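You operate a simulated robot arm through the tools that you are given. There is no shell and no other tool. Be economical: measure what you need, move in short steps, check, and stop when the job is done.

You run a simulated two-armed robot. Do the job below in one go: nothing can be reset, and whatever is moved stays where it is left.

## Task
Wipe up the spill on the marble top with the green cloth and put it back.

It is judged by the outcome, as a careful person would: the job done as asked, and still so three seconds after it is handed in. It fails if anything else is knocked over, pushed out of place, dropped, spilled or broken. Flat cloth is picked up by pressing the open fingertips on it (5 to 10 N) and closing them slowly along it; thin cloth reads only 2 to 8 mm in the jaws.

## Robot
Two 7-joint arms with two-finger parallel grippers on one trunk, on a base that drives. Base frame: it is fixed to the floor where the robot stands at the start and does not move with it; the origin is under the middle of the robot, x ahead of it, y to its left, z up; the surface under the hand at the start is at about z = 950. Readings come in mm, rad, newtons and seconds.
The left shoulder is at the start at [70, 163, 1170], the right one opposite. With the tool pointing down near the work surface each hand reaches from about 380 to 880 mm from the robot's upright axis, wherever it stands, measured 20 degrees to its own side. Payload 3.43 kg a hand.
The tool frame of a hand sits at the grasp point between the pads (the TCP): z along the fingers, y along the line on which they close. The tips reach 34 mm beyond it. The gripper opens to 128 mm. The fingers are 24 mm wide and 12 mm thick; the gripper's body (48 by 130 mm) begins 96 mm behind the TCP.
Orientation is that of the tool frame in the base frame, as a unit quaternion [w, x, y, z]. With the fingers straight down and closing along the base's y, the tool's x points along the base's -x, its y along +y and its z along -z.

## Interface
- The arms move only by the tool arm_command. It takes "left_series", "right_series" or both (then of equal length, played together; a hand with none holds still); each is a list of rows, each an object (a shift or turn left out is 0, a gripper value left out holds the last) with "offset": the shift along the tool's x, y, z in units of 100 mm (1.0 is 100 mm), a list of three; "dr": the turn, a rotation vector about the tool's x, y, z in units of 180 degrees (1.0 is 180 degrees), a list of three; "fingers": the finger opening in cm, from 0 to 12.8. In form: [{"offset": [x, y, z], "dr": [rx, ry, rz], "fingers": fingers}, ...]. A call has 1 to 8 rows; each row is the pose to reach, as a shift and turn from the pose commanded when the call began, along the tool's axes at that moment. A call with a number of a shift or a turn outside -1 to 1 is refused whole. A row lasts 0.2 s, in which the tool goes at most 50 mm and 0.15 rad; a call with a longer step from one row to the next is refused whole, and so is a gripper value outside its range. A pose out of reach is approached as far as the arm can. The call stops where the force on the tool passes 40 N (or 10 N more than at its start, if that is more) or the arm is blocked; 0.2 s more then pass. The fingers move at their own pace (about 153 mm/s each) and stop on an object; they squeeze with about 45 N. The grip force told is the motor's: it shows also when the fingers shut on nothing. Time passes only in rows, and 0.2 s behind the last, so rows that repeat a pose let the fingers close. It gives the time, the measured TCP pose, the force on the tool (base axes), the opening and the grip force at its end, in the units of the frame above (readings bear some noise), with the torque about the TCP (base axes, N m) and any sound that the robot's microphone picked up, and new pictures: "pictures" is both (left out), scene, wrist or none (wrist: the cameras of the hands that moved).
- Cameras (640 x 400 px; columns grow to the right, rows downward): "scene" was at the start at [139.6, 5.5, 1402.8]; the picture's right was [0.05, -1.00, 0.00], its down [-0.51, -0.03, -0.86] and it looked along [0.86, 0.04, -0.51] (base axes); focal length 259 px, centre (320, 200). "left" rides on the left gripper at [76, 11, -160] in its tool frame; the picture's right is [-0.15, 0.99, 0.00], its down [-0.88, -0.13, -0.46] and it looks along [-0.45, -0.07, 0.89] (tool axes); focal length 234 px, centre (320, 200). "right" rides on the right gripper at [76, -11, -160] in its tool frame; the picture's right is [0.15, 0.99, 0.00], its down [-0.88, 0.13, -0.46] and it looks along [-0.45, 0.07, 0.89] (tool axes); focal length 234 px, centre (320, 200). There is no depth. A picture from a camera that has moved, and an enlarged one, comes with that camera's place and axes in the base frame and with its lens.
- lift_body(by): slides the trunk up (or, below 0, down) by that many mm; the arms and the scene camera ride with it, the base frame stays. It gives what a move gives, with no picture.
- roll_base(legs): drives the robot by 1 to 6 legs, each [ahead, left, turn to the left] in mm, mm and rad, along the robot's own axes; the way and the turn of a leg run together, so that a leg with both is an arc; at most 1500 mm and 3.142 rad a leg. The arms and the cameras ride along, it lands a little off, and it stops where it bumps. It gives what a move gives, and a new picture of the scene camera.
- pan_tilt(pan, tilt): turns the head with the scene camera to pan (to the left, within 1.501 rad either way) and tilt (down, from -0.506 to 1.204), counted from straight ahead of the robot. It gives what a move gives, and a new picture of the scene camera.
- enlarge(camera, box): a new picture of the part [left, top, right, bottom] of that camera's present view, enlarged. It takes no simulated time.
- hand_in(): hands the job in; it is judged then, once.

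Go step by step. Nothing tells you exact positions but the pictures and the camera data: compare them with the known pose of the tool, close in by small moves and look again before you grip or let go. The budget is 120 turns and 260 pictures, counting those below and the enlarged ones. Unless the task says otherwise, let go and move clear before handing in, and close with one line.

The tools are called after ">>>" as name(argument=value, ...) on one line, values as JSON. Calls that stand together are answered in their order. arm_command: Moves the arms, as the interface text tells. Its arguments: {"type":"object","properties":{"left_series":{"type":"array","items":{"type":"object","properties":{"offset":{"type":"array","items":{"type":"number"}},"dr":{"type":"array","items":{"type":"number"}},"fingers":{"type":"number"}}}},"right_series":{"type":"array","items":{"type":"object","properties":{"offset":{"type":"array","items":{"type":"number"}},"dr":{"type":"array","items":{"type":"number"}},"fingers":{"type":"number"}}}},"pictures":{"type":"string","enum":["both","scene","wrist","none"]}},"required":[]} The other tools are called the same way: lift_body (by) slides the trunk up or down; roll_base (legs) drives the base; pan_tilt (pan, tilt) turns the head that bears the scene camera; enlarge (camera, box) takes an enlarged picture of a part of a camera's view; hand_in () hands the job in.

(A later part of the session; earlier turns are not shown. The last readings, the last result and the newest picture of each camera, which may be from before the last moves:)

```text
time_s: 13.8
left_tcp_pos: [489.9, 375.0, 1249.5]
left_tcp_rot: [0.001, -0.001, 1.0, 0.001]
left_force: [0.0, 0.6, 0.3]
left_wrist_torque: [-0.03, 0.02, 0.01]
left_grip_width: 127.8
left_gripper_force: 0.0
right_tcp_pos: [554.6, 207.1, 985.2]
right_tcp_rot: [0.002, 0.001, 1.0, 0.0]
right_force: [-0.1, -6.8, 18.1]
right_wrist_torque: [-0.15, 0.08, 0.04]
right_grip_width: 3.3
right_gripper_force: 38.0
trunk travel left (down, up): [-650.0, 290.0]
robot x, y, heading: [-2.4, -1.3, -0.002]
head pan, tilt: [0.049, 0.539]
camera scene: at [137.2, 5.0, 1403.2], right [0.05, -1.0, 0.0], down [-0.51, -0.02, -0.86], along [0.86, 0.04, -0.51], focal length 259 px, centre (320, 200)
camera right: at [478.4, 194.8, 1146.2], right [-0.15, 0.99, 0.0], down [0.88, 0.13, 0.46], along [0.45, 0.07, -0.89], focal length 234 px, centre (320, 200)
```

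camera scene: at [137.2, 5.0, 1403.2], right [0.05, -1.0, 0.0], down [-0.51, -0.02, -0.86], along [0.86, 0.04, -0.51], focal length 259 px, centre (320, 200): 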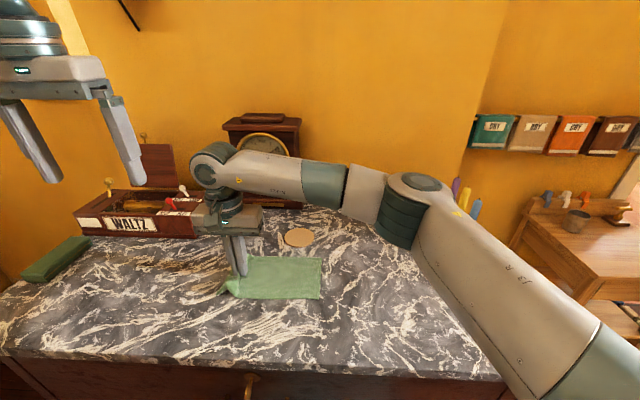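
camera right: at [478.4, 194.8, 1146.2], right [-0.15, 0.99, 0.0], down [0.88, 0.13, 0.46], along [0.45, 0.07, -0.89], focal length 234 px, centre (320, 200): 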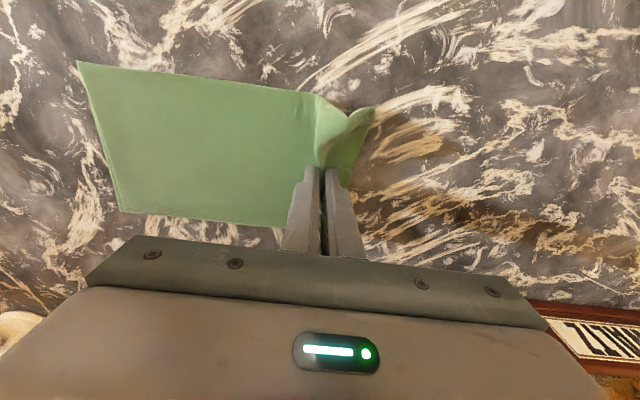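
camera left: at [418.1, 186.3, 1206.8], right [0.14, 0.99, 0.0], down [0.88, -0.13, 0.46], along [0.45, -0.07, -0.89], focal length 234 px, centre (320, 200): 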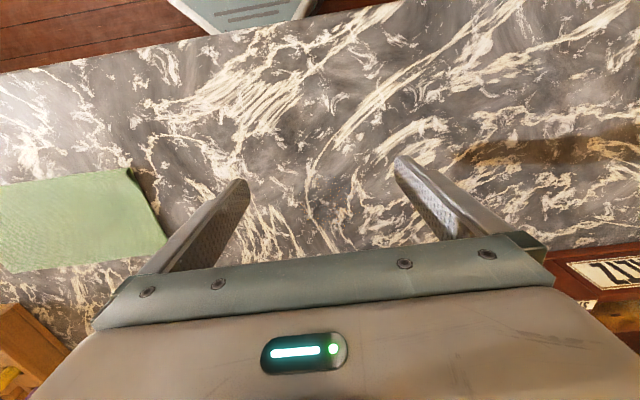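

Now a zigzag across the spill area with the pressed cloth.

>>> arm_command(right_series=[{"offset": [0.35, -0.05, -0.01]}, {"offset": [0.0, -0.15, -0.01]}, {"offset": [-0.4, -0.15, -0.01]}, {"offset": [-0.4, -0.35, -0.01]}, {"offset": [0, -0.35, -0.01]}, {"offset": [0.35, -0.35, -0.01]}, {"offset": [0.35, -0.55, -0.01]}, {"offset": [0, -0.55, -0.01]}], pictures="none")

>>> arm_command(right_series=[{"offset": [-0.4, 0, 0]}, {"offset": [-0.4, -0.2, 0]}, {"offset": [0, -0.2, 0]}, {"offset": [0.35, -0.2, 0]}, {"offset": [0.35, 0.2, 0]}, {"offset": [0, 0.2, 0]}, {"offset": [-0.2, 0.2, 0]}, {"offset": [-0.2, -0.2, 0]}])

```text
time_s: 15.6
left_tcp_pos: [491.0, 375.3, 1248.7]
left_tcp_rot: [-0.001, 0.0, 1.0, 0.0]
left_force: [-0.4, 0.0, -0.5]
left_wrist_torque: [-0.03, 0.0, 0.04]
left_grip_width: 128.1
left_gripper_force: 0.1
right_tcp_pos: [557.9, 153.8, 985.8]
right_tcp_rot: [0.0, 0.0, 1.0, -0.001]
right_force: [-1.0, -2.8, 8.4]
right_wrist_torque: [-0.05, 0.09, -0.01]
right_grip_width: 3.1
right_gripper_force: 37.0
trunk travel left (down, up): [-650.0, 290.0]
robot x, y, heading: [2.0, 2.0, 0.002]
head pan, tilt: [0.049, 0.539]
```

```text
time_s: 17.4
left_tcp_pos: [489.9, 374.8, 1248.3]
left_tcp_rot: [0.0, 0.0, 1.0, 0.001]
left_force: [-0.5, 0.2, 0.2]
left_wrist_torque: [0.05, 0.01, 0.0]
left_grip_width: 127.8
left_gripper_force: 0.1
right_tcp_pos: [578.0, 129.5, 985.4]
right_tcp_rot: [0.001, 0.0, 1.0, 0.002]
right_force: [0.4, 3.5, 11.8]
right_wrist_torque: [0.26, -0.03, 0.02]
right_grip_width: 3.4
right_gripper_force: 38.1
trunk travel left (down, up): [-650.0, 290.0]
robot x, y, heading: [1.4, -0.0, 0.002]
head pan, tilt: [0.049, 0.539]
camera scene: at [138.7, 3.5, 1403.1], right [0.05, -1.0, 0.0], down [-0.51, -0.02, -0.86], along [0.86, 0.04, -0.51], focal length 259 px, centre (320, 200)
camera right: at [501.1, 117.3, 1146.2], right [-0.15, 0.99, 0.0], down [0.88, 0.13, 0.46], along [0.45, 0.07, -0.89], focal length 234 px, centre (320, 200)
```

scene: 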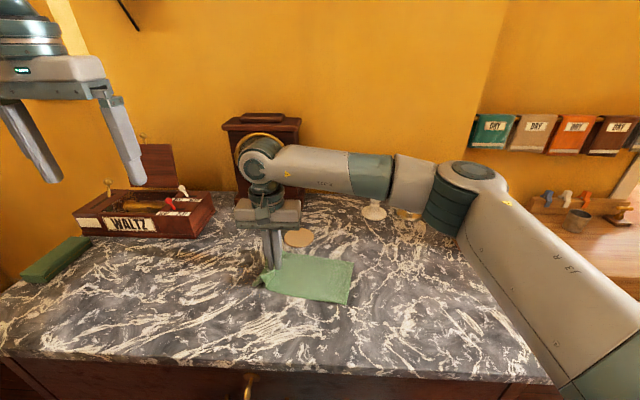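
right: 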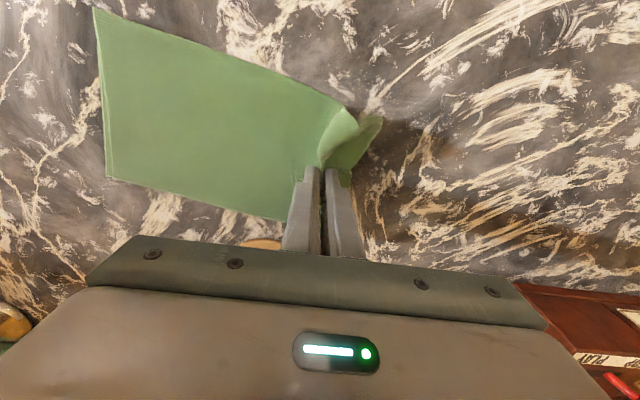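

Backing the cloth off −y a little to inspect the spill spot.

>>> arm_command(right_series=[{"offset": [0, 0, -0.04]}, {"offset": [0.1, -0.25, -0.04]}, {"offset": [0.2, -0.5, -0.04]}, {"offset": [0.2, -0.8, -0.04]}], pictures="scene")

>>> enlarge(camera="scene", box=[210, 240, 310, 305])

>>> enlarge(camera="left", box=[170, 130, 290, 210])

```text
time_s: 18.4
left_tcp_pos: [490.6, 374.7, 1249.7]
left_tcp_rot: [-0.001, -0.001, 1.0, 0.001]
left_force: [0.8, -0.7, -0.2]
left_wrist_torque: [0.02, -0.03, -0.03]
left_grip_width: 127.9
left_gripper_force: 0.0
right_tcp_pos: [556.6, 49.2, 988.0]
right_tcp_rot: [0.001, 0.0, 1.0, 0.001]
right_force: [0.1, 0.7, -0.3]
right_wrist_torque: [0.05, -0.02, 0.03]
right_grip_width: 3.3
right_gripper_force: 37.8
trunk travel left (down, up): [-650.0, 290.0]
robot x, y, heading: [1.9, 1.1, 0.004]
head pan, tilt: [0.049, 0.539]
camera scene: at [139.8, 3.9, 1402.8], right [0.05, -1.0, 0.0], down [-0.51, -0.02, -0.86], along [0.86, 0.04, -0.51], focal length 259 px, centre (320, 200)
```

scene: 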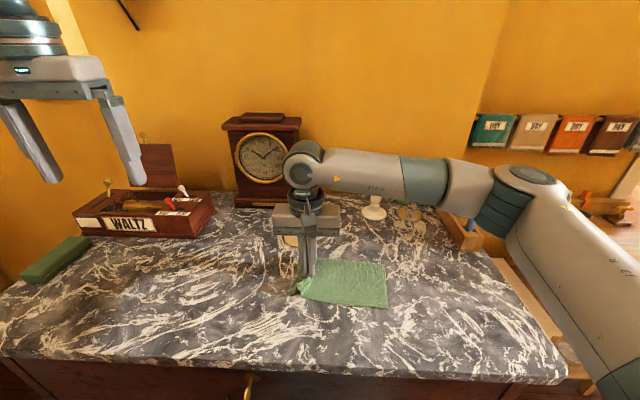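

```text
6.15 times, centred on (260, 272) of scene
camera zoom: at [139.8, 3.9, 1402.8], right [0.05, -1.0, 0.0], down [-0.51, -0.02, -0.86], along [0.86, 0.04, -0.51], focal length 1594 px, centre (689, -246)
```

zoom: 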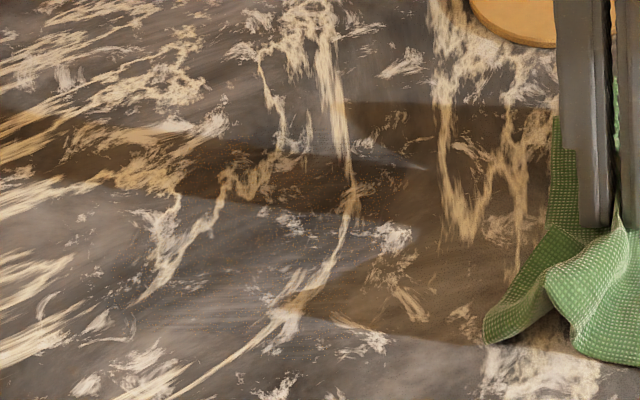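

```text
5.00 times, centred on (230, 170) of left
camera zoom: at [415.2, 385.6, 1409.4], right [0.15, 0.99, 0.0], down [0.88, -0.13, 0.46], along [0.45, -0.07, -0.89], focal length 1171 px, centre (770, 350)
```

zoom: 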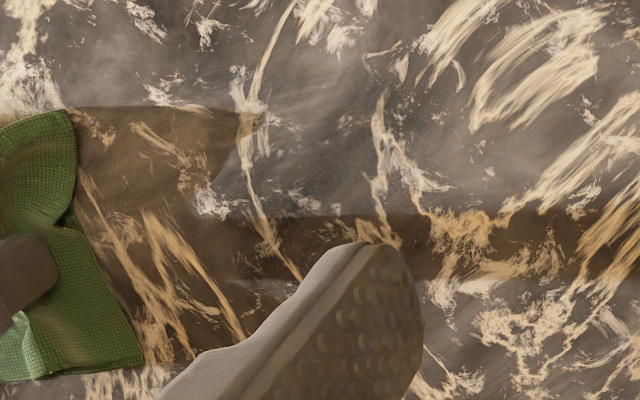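

The film looks reduced, but faint speckles may remain. I'll do a second, denser set of strokes.

>>> arm_command(right_series=[{"offset": [0, 0.3, 0]}, {"offset": [0, 0.6, 0.03]}, {"offset": [0.2, 0.75, 0.04]}, {"offset": [0.4, 0.9, 0.04]}], pictures="none")

>>> arm_command(right_series=[{"offset": [0, 0.45, 0]}, {"offset": [0, 0.9, 0]}, {"offset": [-0.18, 0.9, 0]}, {"offset": [-0.18, 0.45, 0]}, {"offset": [-0.18, 0, 0]}, {"offset": [-0.36, 0, 0]}, {"offset": [-0.36, 0.45, 0]}, {"offset": [-0.36, 0.9, 0]}], pictures="none")

>>> arm_command(right_series=[{"offset": [-0.18, 0, 0]}, {"offset": [-0.18, -0.45, 0]}, {"offset": [-0.18, -0.9, 0]}, {"offset": [-0.36, -0.9, 0]}, {"offset": [-0.36, -0.45, 0]}, {"offset": [-0.36, 0, 0]}, {"offset": [-0.1, 0, 0]}, {"offset": [0.2, -0.3, 0]}], pictures="wrist")

```text
time_s: 19.4
left_tcp_pos: [491.0, 375.2, 1248.2]
left_tcp_rot: [0.0, -0.001, 1.0, 0.0]
left_force: [0.1, -0.7, 0.0]
left_wrist_torque: [-0.03, 0.01, 0.0]
left_grip_width: 128.1
left_gripper_force: 0.1
right_tcp_pos: [516.6, 141.9, 986.9]
right_tcp_rot: [0.0, 0.001, 1.0, -0.001]
right_force: [-0.4, -0.2, 2.2]
right_wrist_torque: [-0.02, 0.0, 0.03]
right_grip_width: 3.3
right_gripper_force: 38.0
trunk travel left (down, up): [-650.0, 290.0]
robot x, y, heading: [1.0, -3.8, -0.002]
head pan, tilt: [0.049, 0.539]
```

```text
time_s: 21.2
left_tcp_pos: [490.1, 376.2, 1248.7]
left_tcp_rot: [0.0, -0.001, 1.0, -0.001]
left_force: [0.9, 0.5, -0.3]
left_wrist_torque: [-0.02, -0.01, 0.0]
left_grip_width: 128.0
left_gripper_force: 0.1
right_tcp_pos: [551.4, 232.7, 986.5]
right_tcp_rot: [0.001, 0.0, 1.0, -0.001]
right_force: [-1.0, -0.7, 1.7]
right_wrist_torque: [-0.02, 0.03, 0.01]
right_grip_width: 3.6
right_gripper_force: 37.5
trunk travel left (down, up): [-650.0, 290.0]
robot x, y, heading: [1.6, -0.4, 0.001]
head pan, tilt: [0.049, 0.539]
```

```text
time_s: 23.0
left_tcp_pos: [490.1, 373.6, 1249.5]
left_tcp_rot: [0.0, -0.002, 1.0, 0.001]
left_force: [1.0, 0.1, 0.2]
left_wrist_torque: [0.07, -0.03, 0.0]
left_grip_width: 127.9
left_gripper_force: 0.1
right_tcp_pos: [533.4, 201.9, 986.1]
right_tcp_rot: [0.001, 0.0, 1.0, 0.001]
right_force: [1.0, -0.4, 2.9]
right_wrist_torque: [0.02, -0.07, 0.01]
right_grip_width: 3.1
right_gripper_force: 37.9
trunk travel left (down, up): [-650.0, 290.0]
robot x, y, heading: [-3.5, -1.3, 0.002]
head pan, tilt: [0.049, 0.539]
camera right: at [456.5, 189.4, 1146.5], right [-0.15, 0.99, 0.0], down [0.88, 0.13, 0.46], along [0.45, 0.07, -0.89], focal length 234 px, centre (320, 200)
```

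right: 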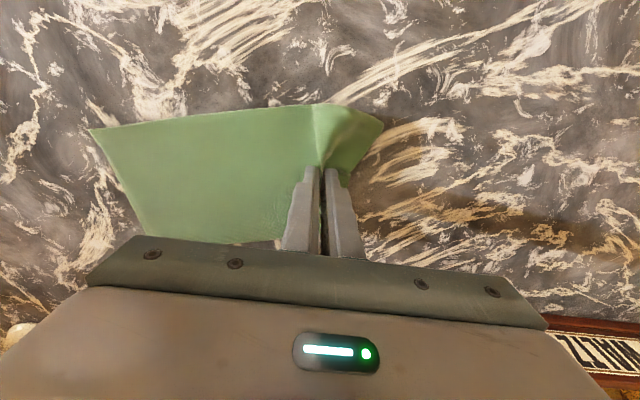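

Pressure was light (~2 N) in that pass; repeating pressed 2.5 mm deeper.

>>> arm_command(right_series=[{"offset": [0.15, 0.1, 0.025]}, {"offset": [0.15, -0.35, 0.025]}, {"offset": [0.15, -0.8, 0.025]}, {"offset": [0, -0.8, 0.025]}, {"offset": [0, -0.35, 0.025]}, {"offset": [0, 0.1, 0.025]}, {"offset": [-0.15, 0.1, 0.025]}, {"offset": [-0.15, -0.35, 0.025]}], pictures="none")

>>> arm_command(right_series=[{"offset": [0, -0.45, 0]}, {"offset": [-0.15, -0.45, 0]}, {"offset": [-0.15, 0, 0]}, {"offset": [-0.15, 0.45, 0]}, {"offset": [-0.3, 0.45, 0]}, {"offset": [-0.3, 0.0, 0]}, {"offset": [-0.3, -0.45, 0]}, {"offset": [-0.45, -0.45, 0]}], pictures="none")

>>> arm_command(right_series=[{"offset": [0, 0.45, 0]}, {"offset": [0.0, 0.9, 0]}, {"offset": [0.4, 0.8, 0]}, {"offset": [0.7, 0.7, 0]}, {"offset": [0.35, 0.5, 0]}, {"offset": [0.0, 0.4, 0]}, {"offset": [0.35, 0.3, 0]}, {"offset": [0.7, 0.2, 0]}], pictures="wrist")

```text
time_s: 24.3
left_tcp_pos: [489.2, 375.8, 1248.8]
left_tcp_rot: [0.001, 0.001, 1.0, -0.001]
left_force: [0.0, 1.6, 0.1]
left_wrist_torque: [-0.04, 0.03, -0.03]
left_grip_width: 127.9
left_gripper_force: 0.1
right_tcp_pos: [535.8, 166.9, 985.4]
right_tcp_rot: [0.004, 0.003, 1.0, -0.002]
right_force: [-3.0, -4.8, 19.8]
right_wrist_torque: [-0.06, 0.17, 0.06]
right_grip_width: 3.3
right_gripper_force: 37.8
trunk travel left (down, up): [-650.0, 290.0]
robot x, y, heading: [-2.6, 0.6, -0.0]
head pan, tilt: [0.049, 0.539]
stopped in row 6 (right hand): the force on the tool passed its limit at 41 N (the readings are from after the stop); the commanded pose is now the measured one
```

```text
time_s: 26.1
left_tcp_pos: [487.3, 374.3, 1249.4]
left_tcp_rot: [0.001, 0.0, 1.0, 0.0]
left_force: [0.2, -0.1, 0.2]
left_wrist_torque: [0.02, 0.02, 0.02]
left_grip_width: 128.1
left_gripper_force: 0.0
right_tcp_pos: [576.1, 120.4, 985.3]
right_tcp_rot: [0.002, 0.002, 1.0, -0.002]
right_force: [-11.1, -0.7, 28.9]
right_wrist_torque: [0.13, 0.48, 0.05]
right_grip_width: 3.4
right_gripper_force: 37.7
trunk travel left (down, up): [-650.0, 290.0]
robot x, y, heading: [-1.4, -0.9, -0.001]
head pan, tilt: [0.049, 0.539]
```

```text
time_s: 27.6
left_tcp_pos: [490.1, 374.2, 1248.3]
left_tcp_rot: [0.002, 0.0, 1.0, 0.0]
left_force: [-0.2, -0.2, -0.3]
left_wrist_torque: [0.0, 0.01, -0.01]
left_grip_width: 128.2
left_gripper_force: 0.0
right_tcp_pos: [565.7, 156.3, 987.2]
right_tcp_rot: [0.007, 0.004, 1.0, 0.001]
right_force: [-0.5, 0.9, 9.6]
right_wrist_torque: [0.03, 0.02, 0.01]
right_grip_width: 3.4
right_gripper_force: 37.6
trunk travel left (down, up): [-650.0, 290.0]
robot x, y, heading: [1.5, -1.8, -0.001]
head pan, tilt: [0.049, 0.539]
stopped in row 7 (right hand): the force on the tool passed its limit at 45 N (the readings are from after the stop); the commanded pose is now the measured one
camera right: at [486.8, 144.0, 1145.3], right [-0.14, 0.99, 0.0], down [0.88, 0.12, 0.47], along [0.46, 0.06, -0.88], focal length 234 px, centre (320, 200)
```

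right: 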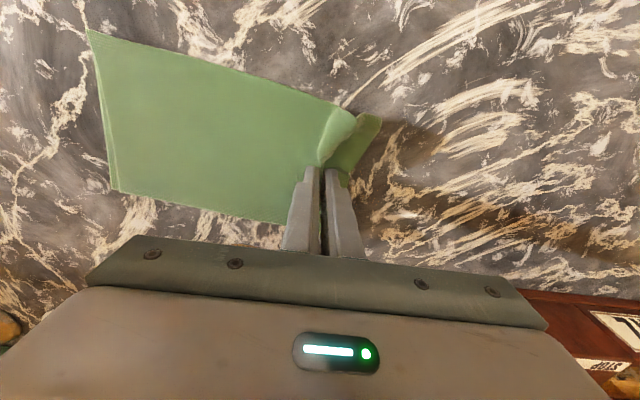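

Firm passes done. Easing off and sliding the cloth back −y to inspect the spot unobstructed.

>>> arm_command(right_series=[{"offset": [0, 0, -0.04]}, {"offset": [0.03, -0.25, -0.04]}, {"offset": [0.06, -0.5, -0.04]}, {"offset": [0.09, -0.75, -0.04]}, {"offset": [0.12, -1.0, -0.04]}], pictures="none")

>>> arm_command(right_series=[{"offset": [0.03, -0.25, 0]}, {"offset": [0.06, -0.5, 0]}, {"offset": [0.09, -0.75, 0]}, {"offset": [0.1, -1.0, 0]}])

>>> enlarge(camera="scene", box=[210, 240, 310, 305])

>>> enlarge(camera="left", box=[170, 130, 290, 210])

```text
time_s: 28.8
left_tcp_pos: [492.1, 373.3, 1248.5]
left_tcp_rot: [0.0, -0.001, 1.0, 0.001]
left_force: [-1.0, 0.8, 0.5]
left_wrist_torque: [0.01, 0.02, -0.04]
left_grip_width: 127.9
left_gripper_force: 0.0
right_tcp_pos: [554.5, 55.7, 988.8]
right_tcp_rot: [0.006, 0.005, 1.0, 0.001]
right_force: [-0.4, 0.5, -0.2]
right_wrist_torque: [0.02, 0.0, -0.01]
right_grip_width: 3.3
right_gripper_force: 38.0
trunk travel left (down, up): [-650.0, 290.0]
robot x, y, heading: [2.3, -0.9, -0.002]
head pan, tilt: [0.049, 0.539]
```

```text
time_s: 29.8
left_tcp_pos: [491.7, 373.4, 1249.0]
left_tcp_rot: [0.001, 0.0, 1.0, 0.0]
left_force: [0.2, -0.3, -0.3]
left_wrist_torque: [0.06, 0.02, 0.01]
left_grip_width: 127.8
left_gripper_force: 0.1
right_tcp_pos: [541.2, -44.3, 988.1]
right_tcp_rot: [0.006, 0.004, 1.0, 0.001]
right_force: [-0.3, 0.2, -0.3]
right_wrist_torque: [0.04, -0.01, -0.02]
right_grip_width: 3.3
right_gripper_force: 37.7
trunk travel left (down, up): [-650.0, 290.0]
robot x, y, heading: [-0.5, -1.6, -0.004]
head pan, tilt: [0.049, 0.539]
camera scene: at [139.3, 3.2, 1402.9], right [0.05, -1.0, 0.0], down [-0.51, -0.02, -0.86], along [0.86, 0.04, -0.51], focal length 259 px, centre (320, 200)
camera right: at [463.4, -55.9, 1147.4], right [-0.14, 0.99, 0.0], down [0.88, 0.12, 0.47], along [0.46, 0.06, -0.88], focal length 234 px, centre (320, 200)
```

scene: 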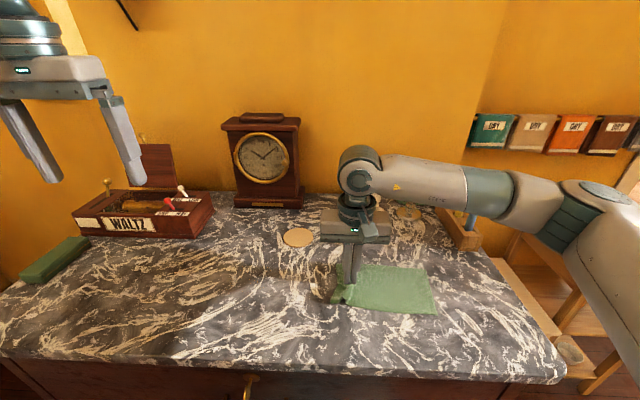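
right: 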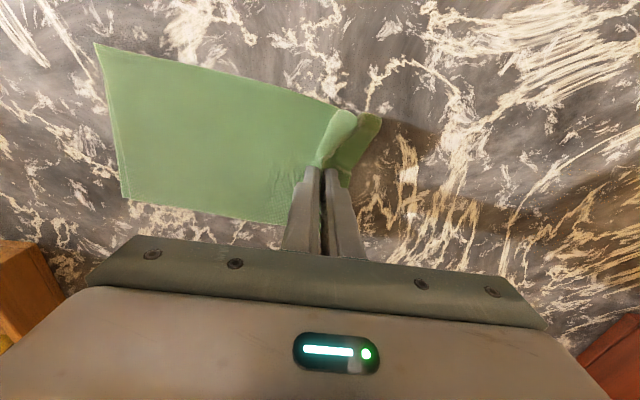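

```text
6.15 times, centred on (260, 272) of scene
camera zoom: at [139.3, 3.2, 1402.9], right [0.05, -1.0, 0.0], down [-0.51, -0.02, -0.86], along [0.86, 0.04, -0.51], focal length 1594 px, centre (689, -246)
```

zoom: 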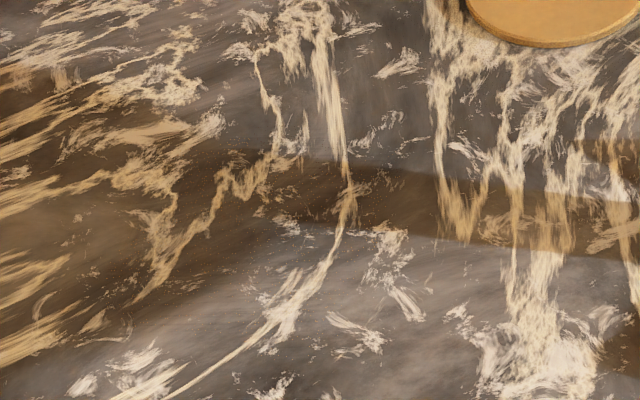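

```text
5.00 times, centred on (230, 170) of left
camera zoom: at [415.3, 384.3, 1409.6], right [0.15, 0.99, 0.0], down [0.88, -0.13, 0.46], along [0.45, -0.07, -0.89], focal length 1171 px, centre (770, 350)
```

zoom: 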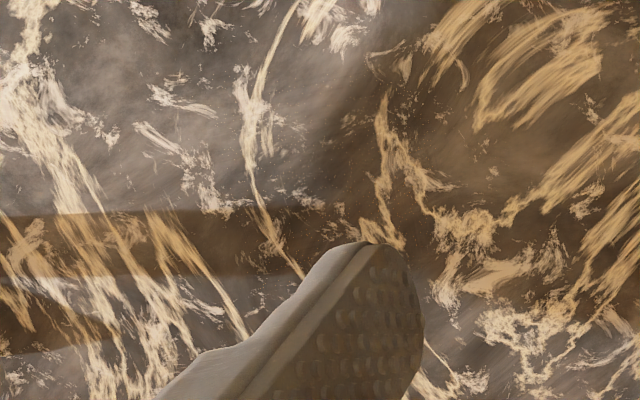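

Shadows obscure the spot, so I'll take the cloth home first, with a small wrist turn to square it, then release and inspect.

>>> arm_command(right_series=[{"offset": [0.0, -0.2, 0]}, {"offset": [0, -0.48, 0]}, {"offset": [0, -0.48, 0], "dr": [0, 0, -0.03]}])

```text
time_s: 30.6
left_tcp_pos: [491.7, 373.9, 1247.7]
left_tcp_rot: [-0.001, 0.0, 1.0, 0.0]
left_force: [0.2, 0.3, -0.5]
left_wrist_torque: [-0.03, -0.02, -0.02]
left_grip_width: 128.2
left_gripper_force: 0.2
right_tcp_pos: [541.6, -90.8, 987.1]
right_tcp_rot: [0.007, -0.043, 0.999, -0.001]
right_force: [-1.0, -0.4, -0.2]
right_wrist_torque: [-0.04, 0.0, -0.04]
right_grip_width: 3.3
right_gripper_force: 38.4
trunk travel left (down, up): [-650.0, 290.0]
robot x, y, heading: [-3.4, 3.2, -0.006]
head pan, tilt: [0.049, 0.539]
camera scene: at [139.7, 6.3, 1402.8], right [0.05, -1.0, 0.0], down [-0.51, -0.03, -0.86], along [0.86, 0.04, -0.51], focal length 259 px, centre (320, 200)
camera right: at [465.1, -109.0, 1147.1], right [-0.23, 0.97, 0.0], down [0.86, 0.21, 0.47], along [0.45, 0.1, -0.88], focal length 234 px, centre (320, 200)
```

scene: 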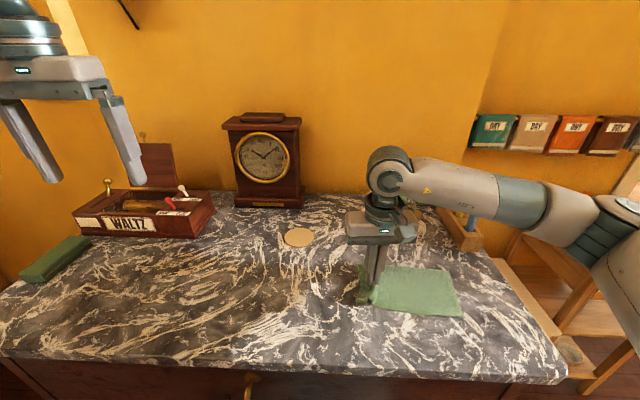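
right: 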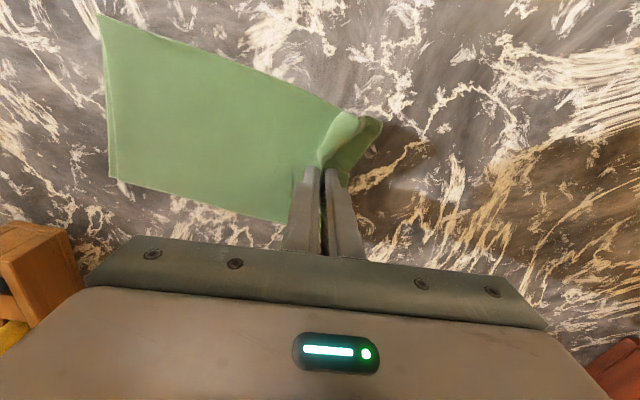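

Cloth is back, slightly skewed. I'll press lightly and open the fingers to spread the pinch flat, then lift.

>>> arm_command(right_series=[{"offset": [0, 0, 0.02], "fingers": 0.8}, {"offset": [0, 0, 0.02], "fingers": 1.6}, {"offset": [0, 0, 0.02], "fingers": 2.4}, {"offset": [0, 0, 0.02], "fingers": 3.2}, {"offset": [0, 0, 0.02], "fingers": 4.0}, {"offset": [0, 0, 0.02], "fingers": 4.8}, {"offset": [0, 0, 0.02], "fingers": 5.4}], pictures="none")

>>> arm_command(right_series=[{"offset": [0, 0, -0.1]}, {"offset": [0, 0, -0.3]}, {"offset": [0, 0, -0.7]}, {"offset": [0, 0, -1.0]}], pictures="none")

>>> arm_command(right_series=[{"offset": [0, -0.33, -0.33], "dr": [0, 0, 0.01]}, {"offset": [0, -0.66, -0.66], "dr": [0, 0, 0.03]}, {"offset": [0, -1.0, -1.0], "dr": [0, 0, 0.03]}])

>>> enlarge(camera="scene", box=[330, 250, 490, 350])

>>> enlarge(camera="scene", box=[200, 240, 310, 310])

```text
time_s: 32.2
left_tcp_pos: [491.4, 375.0, 1248.5]
left_tcp_rot: [0.0, 0.0, 1.0, 0.0]
left_force: [0.2, 0.0, 0.0]
left_wrist_torque: [0.04, 0.02, -0.01]
left_grip_width: 128.1
left_gripper_force: 0.0
right_tcp_pos: [542.2, -90.6, 986.0]
right_tcp_rot: [0.006, -0.042, 0.999, 0.0]
right_force: [-1.3, -0.2, 2.7]
right_wrist_torque: [0.04, 0.0, 0.02]
right_grip_width: 53.3
right_gripper_force: 0.1
trunk travel left (down, up): [-650.0, 290.0]
robot x, y, heading: [-0.9, -1.5, -0.001]
head pan, tilt: [0.049, 0.539]
```

```text
time_s: 33.2
left_tcp_pos: [493.0, 375.1, 1248.6]
left_tcp_rot: [-0.001, 0.0, 1.0, 0.0]
left_force: [-0.7, 0.7, 0.0]
left_wrist_torque: [-0.01, 0.01, 0.03]
left_grip_width: 127.8
left_gripper_force: 0.0
right_tcp_pos: [539.0, -92.1, 1087.0]
right_tcp_rot: [0.006, -0.044, 0.999, 0.0]
right_force: [0.4, -0.5, -0.5]
right_wrist_torque: [0.01, -0.02, 0.0]
right_grip_width: 54.1
right_gripper_force: 0.0
trunk travel left (down, up): [-650.0, 290.0]
robot x, y, heading: [-1.0, -1.2, -0.004]
head pan, tilt: [0.049, 0.539]
```

```text
time_s: 34.0
left_tcp_pos: [490.5, 374.1, 1248.7]
left_tcp_rot: [0.001, 0.0, 1.0, 0.001]
left_force: [0.7, 0.2, -0.5]
left_wrist_torque: [0.0, -0.03, 0.0]
left_grip_width: 127.9
left_gripper_force: 0.0
right_tcp_pos: [546.5, -193.6, 1188.8]
right_tcp_rot: [0.007, 0.004, 1.0, 0.001]
right_force: [-0.8, -0.1, -0.3]
right_wrist_torque: [0.02, -0.04, 0.0]
right_grip_width: 54.0
right_gripper_force: 0.1
trunk travel left (down, up): [-650.0, 290.0]
robot x, y, heading: [0.8, 0.2, -0.004]
head pan, tilt: [0.049, 0.539]
camera scene: at [138.0, 4.1, 1402.9], right [0.05, -1.0, 0.0], down [-0.51, -0.02, -0.86], along [0.86, 0.04, -0.51], focal length 259 px, centre (320, 200)
camera right: at [469.3, -204.7, 1348.3], right [-0.14, 0.99, 0.0], down [0.88, 0.12, 0.47], along [0.46, 0.06, -0.88], focal length 234 px, centre (320, 200)
```

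scene: 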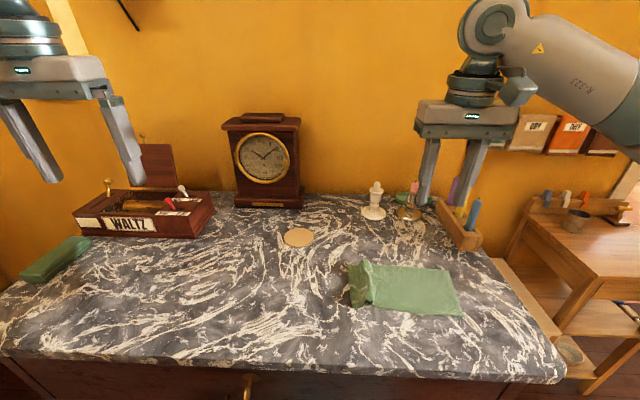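
right: 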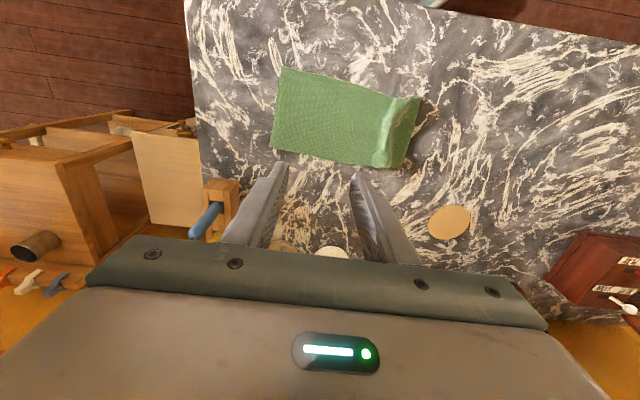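

```text
4.00 times, centred on (410, 300) of scene
camera zoom: at [138.0, 4.1, 1402.9], right [0.05, -1.0, 0.0], down [-0.51, -0.02, -0.86], along [0.86, 0.04, -0.51], focal length 1036 px, centre (-40, -200)
```

zoom: 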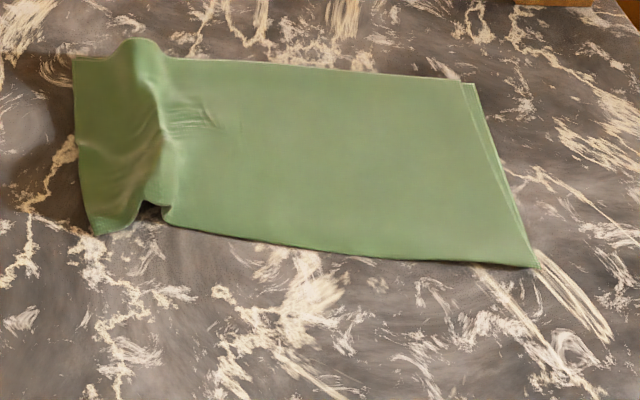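

```text
5.71 times, centred on (255, 275) of scene
camera zoom: at [138.0, 4.1, 1402.9], right [0.05, -1.0, 0.0], down [-0.51, -0.02, -0.86], along [0.86, 0.04, -0.51], focal length 1480 px, centre (691, -229)
```

zoom: 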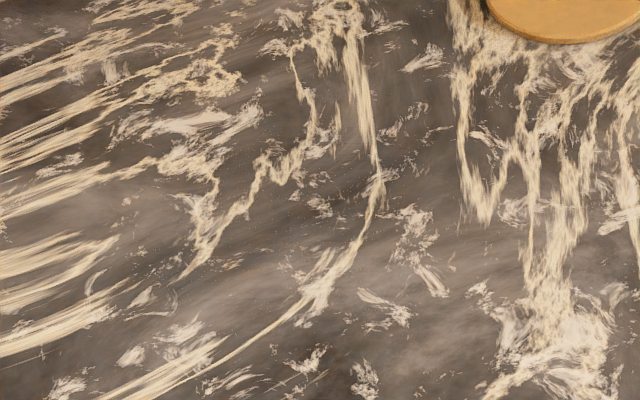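

The speckled film is gone from the spot. I'll verify at higher zoom; the cloth has a ridge to smooth next.

>>> enlarge(camera="scene", box=[235, 255, 285, 295])

>>> enlarge(camera="left", box=[170, 130, 290, 210])

>>> enlarge(camera="right", box=[450, 60, 600, 200])

```text
10.00 times, centred on (260, 275) of scene
camera zoom: at [138.0, 4.1, 1402.9], right [0.05, -1.0, 0.0], down [-0.51, -0.02, -0.86], along [0.86, 0.04, -0.51], focal length 2591 px, centre (920, -550)
```

zoom: 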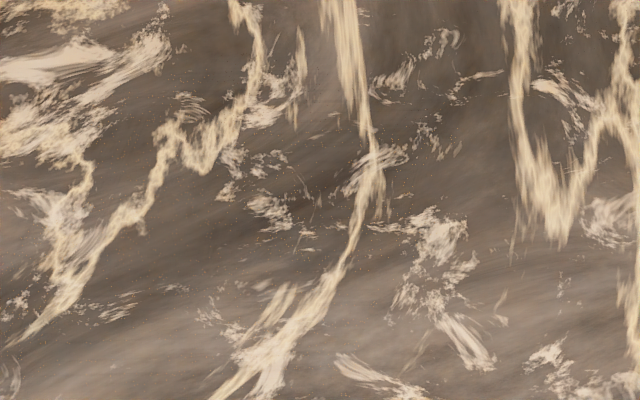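

```text
5.00 times, centred on (230, 170) of left
camera zoom: at [413.9, 385.3, 1409.7], right [0.15, 0.99, 0.0], down [0.88, -0.13, 0.46], along [0.45, -0.07, -0.89], focal length 1171 px, centre (770, 350)
```

zoom: 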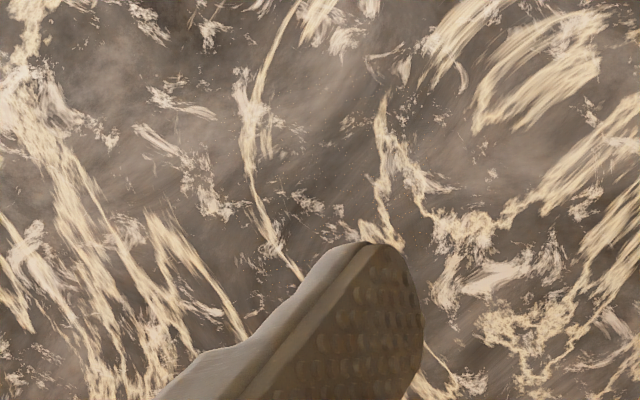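

```text
2.86 times, centred on (525, 130) of right
camera zoom: at [469.3, -204.7, 1348.3], right [-0.14, 0.99, 0.0], down [0.88, 0.12, 0.47], along [0.46, 0.06, -0.88], focal length 669 px, centre (-266, 400)
```

zoom: 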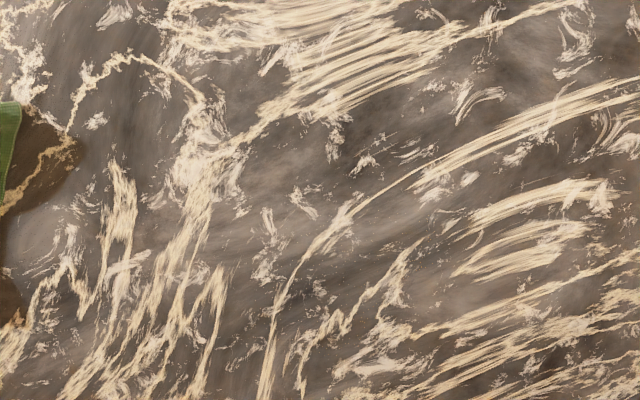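

The spill is wiped. Now I'll smooth the cloth: fingers either side of the ridge (y≈−76), press, and spread outward, keeping the left end fixed.

>>> arm_command(right_series=[{"offset": [0.05, 0.3, 0.3], "fingers": 4.4}, {"offset": [0.1, 0.6, 0.6]}, {"offset": [0.16, 0.9, 0.9]}, {"offset": [0.16, 1.0, 1.0]}], pictures="none")

>>> arm_command(right_series=[{"offset": [0, 0.15, 0.3]}, {"offset": [0, 0.15, 0.75]}])

>>> enlarge(camera="scene", box=[330, 250, 490, 350])

>>> enlarge(camera="right", box=[230, 80, 430, 240])

```text
time_s: 35.0
left_tcp_pos: [491.2, 373.0, 1248.6]
left_tcp_rot: [0.001, -0.001, 1.0, 0.0]
left_force: [0.1, -0.4, 0.0]
left_wrist_torque: [0.02, 0.02, 0.0]
left_grip_width: 128.1
left_gripper_force: 0.1
right_tcp_pos: [533.8, -90.7, 1085.5]
right_tcp_rot: [0.006, 0.005, 1.0, -0.001]
right_force: [-0.2, 0.0, -0.5]
right_wrist_torque: [0.02, 0.0, 0.01]
right_grip_width: 43.9
right_gripper_force: 0.0
trunk travel left (down, up): [-650.0, 290.0]
robot x, y, heading: [0.7, 1.5, -0.001]
head pan, tilt: [0.049, 0.539]
```

```text
time_s: 35.6
left_tcp_pos: [491.3, 373.9, 1249.1]
left_tcp_rot: [0.0, 0.0, 1.0, 0.001]
left_force: [-0.2, 0.5, -0.2]
left_wrist_torque: [0.01, 0.0, -0.03]
left_grip_width: 127.8
left_gripper_force: 0.1
right_tcp_pos: [535.4, -79.3, 1012.8]
right_tcp_rot: [0.006, 0.007, 1.0, 0.0]
right_force: [0.2, 0.6, 0.7]
right_wrist_torque: [0.04, 0.0, 0.02]
right_grip_width: 44.0
right_gripper_force: 0.1
trunk travel left (down, up): [-650.0, 290.0]
robot x, y, heading: [-4.7, -1.1, -0.003]
head pan, tilt: [0.049, 0.539]
camera scene: at [140.0, 3.6, 1402.9], right [0.05, -1.0, 0.0], down [-0.51, -0.02, -0.86], along [0.86, 0.04, -0.51], focal length 259 px, centre (320, 200)
camera right: at [457.4, -89.5, 1171.8], right [-0.14, 0.99, 0.0], down [0.88, 0.12, 0.47], along [0.46, 0.06, -0.88], focal length 234 px, centre (320, 200)
```

scene: 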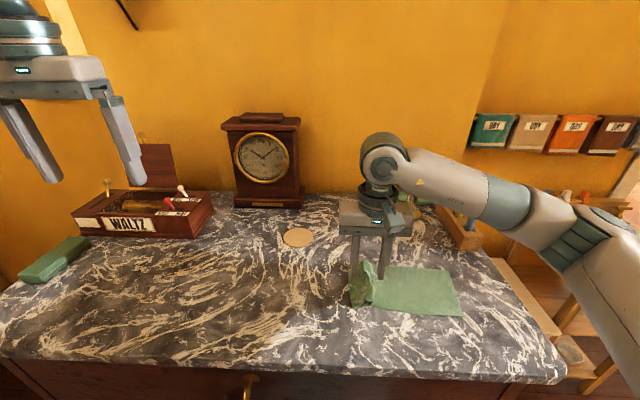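
right: 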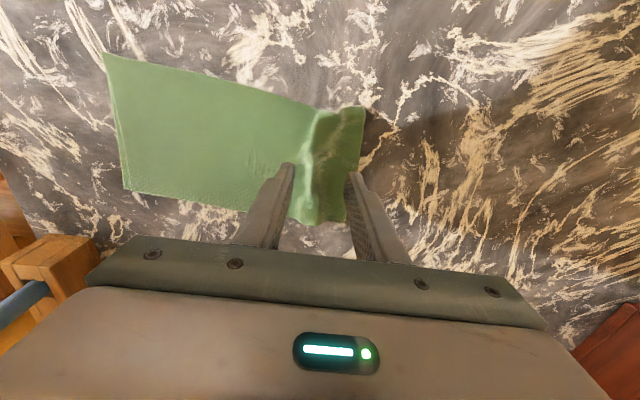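

```text
4.00 times, centred on (410, 300) of scene
camera zoom: at [140.0, 3.6, 1402.9], right [0.05, -1.0, 0.0], down [-0.51, -0.02, -0.86], along [0.86, 0.04, -0.51], focal length 1036 px, centre (-40, -200)
```

zoom: 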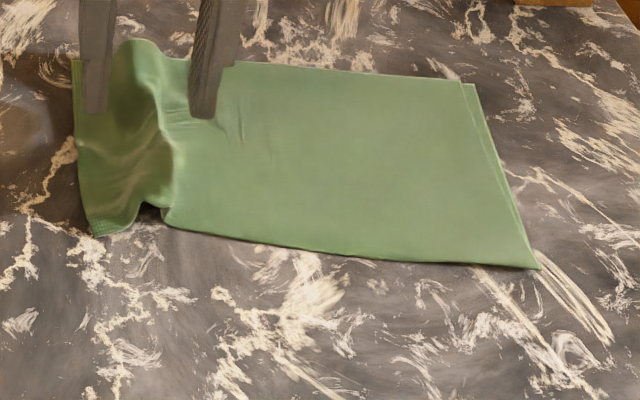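

```text
2.50 times, centred on (330, 160) of right
camera zoom: at [457.4, -89.5, 1171.8], right [-0.14, 0.99, 0.0], down [0.88, 0.12, 0.47], along [0.46, 0.06, -0.88], focal length 585 px, centre (295, 300)
```

zoom: 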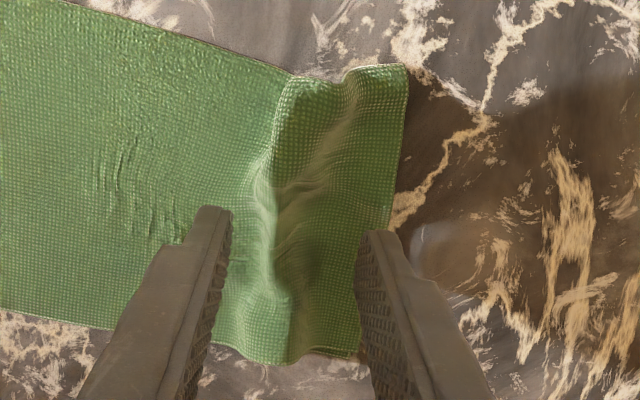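

Fingers straddle the ridge. Lowering to press, then spreading.

>>> arm_command(right_series=[{"offset": [0.08, -0.04, 0.15]}, {"offset": [0.08, -0.04, 0.23]}, {"offset": [0.08, -0.04, 0.285]}], pictures="none")

```text
time_s: 36.4
left_tcp_pos: [490.4, 373.6, 1249.4]
left_tcp_rot: [0.001, 0.0, 1.0, 0.0]
left_force: [-0.2, 1.1, -0.6]
left_wrist_torque: [0.0, -0.02, -0.06]
left_grip_width: 128.2
left_gripper_force: 0.1
right_tcp_pos: [526.8, -80.1, 986.0]
right_tcp_rot: [0.008, 0.006, 1.0, 0.001]
right_force: [3.4, -1.4, 16.3]
right_wrist_torque: [0.31, -0.05, -0.06]
right_grip_width: 43.3
right_gripper_force: 0.0
trunk travel left (down, up): [-650.0, 290.0]
robot x, y, heading: [2.2, -1.3, -0.005]
head pan, tilt: [0.049, 0.539]
```

>>> arm_command(right_series=[{"offset": [0, 0, -0.01], "fingers": 4.4}, {"offset": [0, -0.04, -0.01], "fingers": 5.2}, {"offset": [0, -0.08, -0.01], "fingers": 6.0}, {"offset": [0, -0.12, -0.01], "fingers": 6.8}, {"offset": [0, -0.16, -0.01], "fingers": 7.6}, {"offset": [0, -0.16, -0.01], "fingers": 7.6}])

>>> enlarge(camera="scene", box=[330, 250, 490, 350])

```text
time_s: 37.8
left_tcp_pos: [489.3, 374.7, 1249.3]
left_tcp_rot: [0.001, 0.0, 1.0, 0.0]
left_force: [0.9, -0.7, -0.4]
left_wrist_torque: [-0.02, 0.03, 0.01]
left_grip_width: 128.1
left_gripper_force: 0.0
right_tcp_pos: [526.1, -94.6, 986.5]
right_tcp_rot: [0.007, 0.005, 1.0, 0.002]
right_force: [8.4, 4.1, 31.2]
right_wrist_torque: [1.0, -0.13, -0.39]
right_grip_width: 73.8
right_gripper_force: 0.0
trunk travel left (down, up): [-650.0, 290.0]
robot x, y, heading: [2.1, -1.3, -0.002]
head pan, tilt: [0.049, 0.539]
camera scene: at [137.8, 5.5, 1403.2], right [0.05, -1.0, 0.0], down [-0.51, -0.02, -0.86], along [0.86, 0.04, -0.51], focal length 259 px, centre (320, 200)
camera right: at [447.1, -106.8, 1145.0], right [-0.14, 0.99, 0.0], down [0.87, 0.12, 0.47], along [0.47, 0.06, -0.88], focal length 234 px, centre (320, 200)
```

scene: 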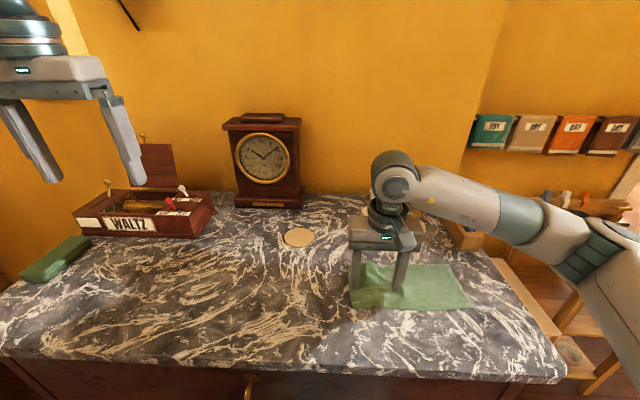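
right: 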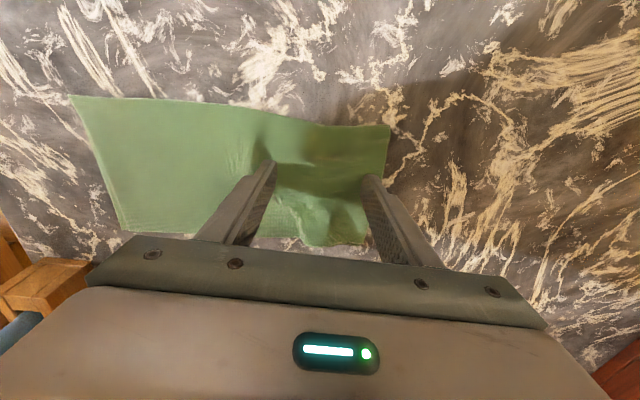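

```text
4.00 times, centred on (410, 300) of scene
camera zoom: at [137.8, 5.5, 1403.2], right [0.05, -1.0, 0.0], down [-0.51, -0.02, -0.86], along [0.86, 0.04, -0.51], focal length 1036 px, centre (-40, -200)
```

zoom: 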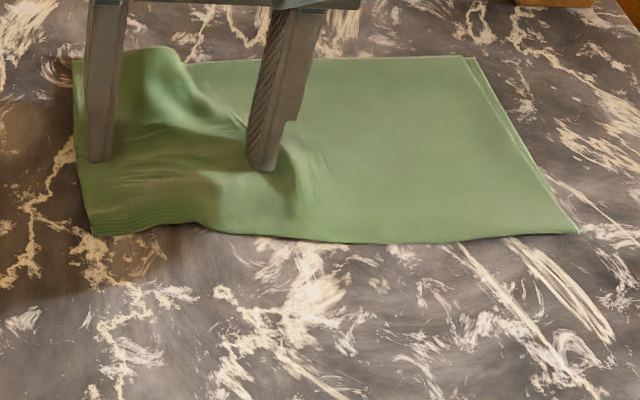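

Very effective. The ridge remains on the far side; I'll repeat there at x≈575.

>>> arm_command(right_series=[{"offset": [0, 0, -0.15]}, {"offset": [0, 0.0, -0.35], "fingers": 6.4}, {"offset": [-0.3, 0.06, -0.35]}, {"offset": [-0.5, 0.06, -0.35]}, {"offset": [-0.5, 0.06, -0.1]}], pictures="wrist")

>>> enlarge(camera="scene", box=[330, 250, 490, 350])

```text
time_s: 39.0
left_tcp_pos: [491.8, 374.3, 1247.7]
left_tcp_rot: [0.0, -0.001, 1.0, 0.0]
left_force: [0.4, 0.1, 0.5]
left_wrist_torque: [0.0, 0.0, 0.01]
left_grip_width: 128.3
left_gripper_force: 0.0
right_tcp_pos: [578.1, -91.7, 995.7]
right_tcp_rot: [0.006, 0.005, 1.0, 0.001]
right_force: [0.0, -0.1, -0.2]
right_wrist_torque: [-0.02, 0.02, 0.0]
right_grip_width: 63.9
right_gripper_force: 0.1
trunk travel left (down, up): [-650.0, 290.0]
robot x, y, heading: [-2.7, 3.0, -0.002]
head pan, tilt: [0.049, 0.539]
camera right: at [500.7, -103.5, 1154.0], right [-0.14, 0.99, 0.0], down [0.88, 0.12, 0.47], along [0.46, 0.06, -0.88], focal length 234 px, centre (320, 200)
```

right: 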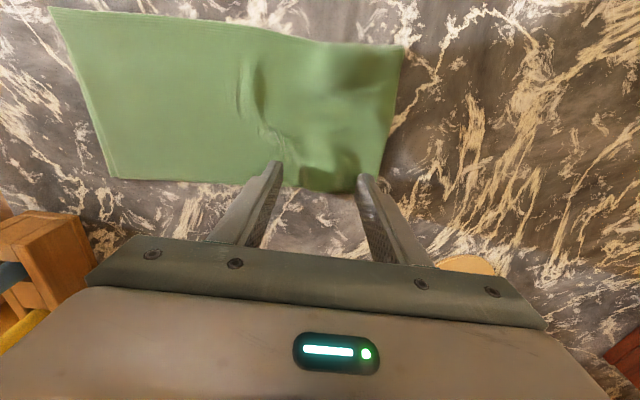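

```text
4.00 times, centred on (410, 300) of scene
camera zoom: at [139.8, 4.5, 1402.8], right [0.05, -1.0, 0.0], down [-0.51, -0.02, -0.86], along [0.86, 0.04, -0.51], focal length 1036 px, centre (-40, -200)
```

zoom: 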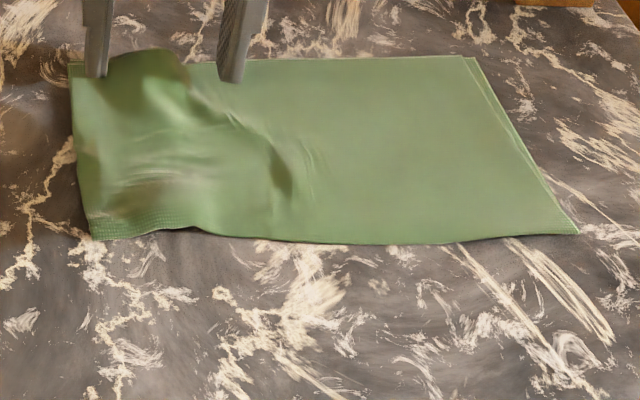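

>>> arm_command(right_series=[{"offset": [0.08, 0.03, 0.05]}, {"offset": [0.08, 0.03, 0.11]}], pictures="none")

```text
time_s: 39.6
left_tcp_pos: [489.4, 374.2, 1250.4]
left_tcp_rot: [0.0, 0.0, 1.0, 0.0]
left_force: [0.5, -0.3, 0.7]
left_wrist_torque: [0.0, 0.01, -0.01]
left_grip_width: 127.8
left_gripper_force: 0.1
right_tcp_pos: [569.5, -88.5, 986.7]
right_tcp_rot: [0.008, 0.006, 1.0, 0.003]
right_force: [3.8, -0.8, 15.9]
right_wrist_torque: [0.33, -0.07, -0.02]
right_grip_width: 64.3
right_gripper_force: 0.0
trunk travel left (down, up): [-650.0, 290.0]
robot x, y, heading: [-1.7, 0.0, 0.002]
head pan, tilt: [0.049, 0.539]
```

>>> arm_command(right_series=[{"offset": [0, 0, -0.015], "fingers": 6.4}, {"offset": [0, -0.04, -0.015], "fingers": 7.2}, {"offset": [0, -0.08, -0.015], "fingers": 8.0}, {"offset": [0, -0.12, -0.015], "fingers": 8.8}, {"offset": [0, -0.12, -0.015], "fingers": 8.8}, {"offset": [0, -0.12, -0.2]}, {"offset": [0, -0.12, -0.5]}], pictures="wrist")

>>> enlarge(camera="scene", box=[330, 250, 490, 350])

```text
time_s: 41.2
left_tcp_pos: [491.3, 374.8, 1248.9]
left_tcp_rot: [0.002, 0.0, 1.0, 0.0]
left_force: [-0.2, 0.9, 0.0]
left_wrist_torque: [-0.01, -0.01, 0.02]
left_grip_width: 127.8
left_gripper_force: 0.1
right_tcp_pos: [565.7, -101.7, 1032.4]
right_tcp_rot: [0.006, 0.005, 1.0, -0.001]
right_force: [0.1, 0.5, -0.4]
right_wrist_torque: [-0.05, -0.03, -0.01]
right_grip_width: 88.1
right_gripper_force: 0.1
trunk travel left (down, up): [-650.0, 290.0]
robot x, y, heading: [-2.4, -3.1, -0.003]
head pan, tilt: [0.049, 0.539]
camera right: at [488.5, -111.6, 1192.9], right [-0.14, 0.99, 0.0], down [0.88, 0.12, 0.47], along [0.46, 0.06, -0.88], focal length 234 px, centre (320, 200)
```

right: 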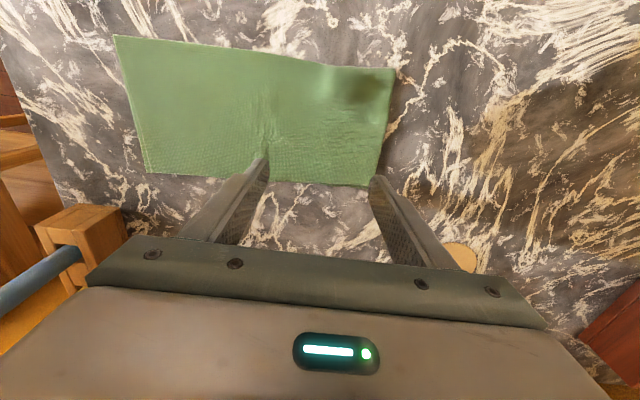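

```text
4.00 times, centred on (410, 300) of scene
camera zoom: at [138.3, 5.7, 1402.8], right [0.05, -1.0, 0.0], down [-0.51, -0.02, -0.86], along [0.86, 0.04, -0.51], focal length 1036 px, centre (-40, -200)
```

zoom: 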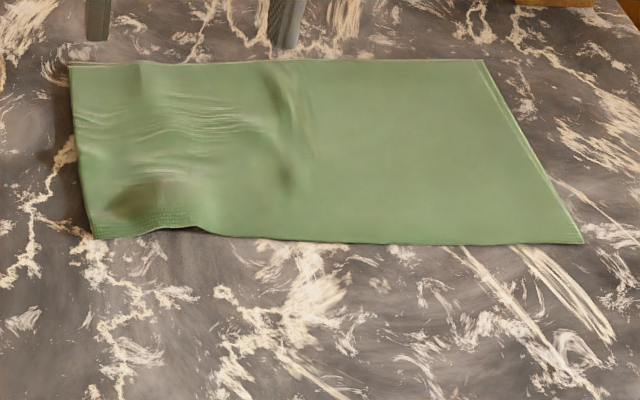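

Nearly flat. One more spread on the near-side bulge at x≈512.

>>> arm_command(right_series=[{"offset": [0.3, 0.1, 0], "fingers": 6}, {"offset": [0.54, 0.16, 0]}, {"offset": [0.54, 0.16, 0.3]}, {"offset": [0.54, 0.16, 0.45]}], pictures="none")

```text
time_s: 42.2
left_tcp_pos: [491.2, 374.5, 1249.0]
left_tcp_rot: [0.0, 0.0, 1.0, 0.0]
left_force: [0.3, -0.2, -0.5]
left_wrist_torque: [0.0, 0.0, 0.04]
left_grip_width: 128.2
left_gripper_force: 0.0
right_tcp_pos: [513.8, -83.3, 987.7]
right_tcp_rot: [0.006, 0.005, 1.0, 0.0]
right_force: [-0.7, -0.8, 0.1]
right_wrist_torque: [-0.03, -0.01, -0.03]
right_grip_width: 60.2
right_gripper_force: 0.1
trunk travel left (down, up): [-650.0, 290.0]
robot x, y, heading: [-2.5, -0.1, -0.001]
head pan, tilt: [0.049, 0.539]
```

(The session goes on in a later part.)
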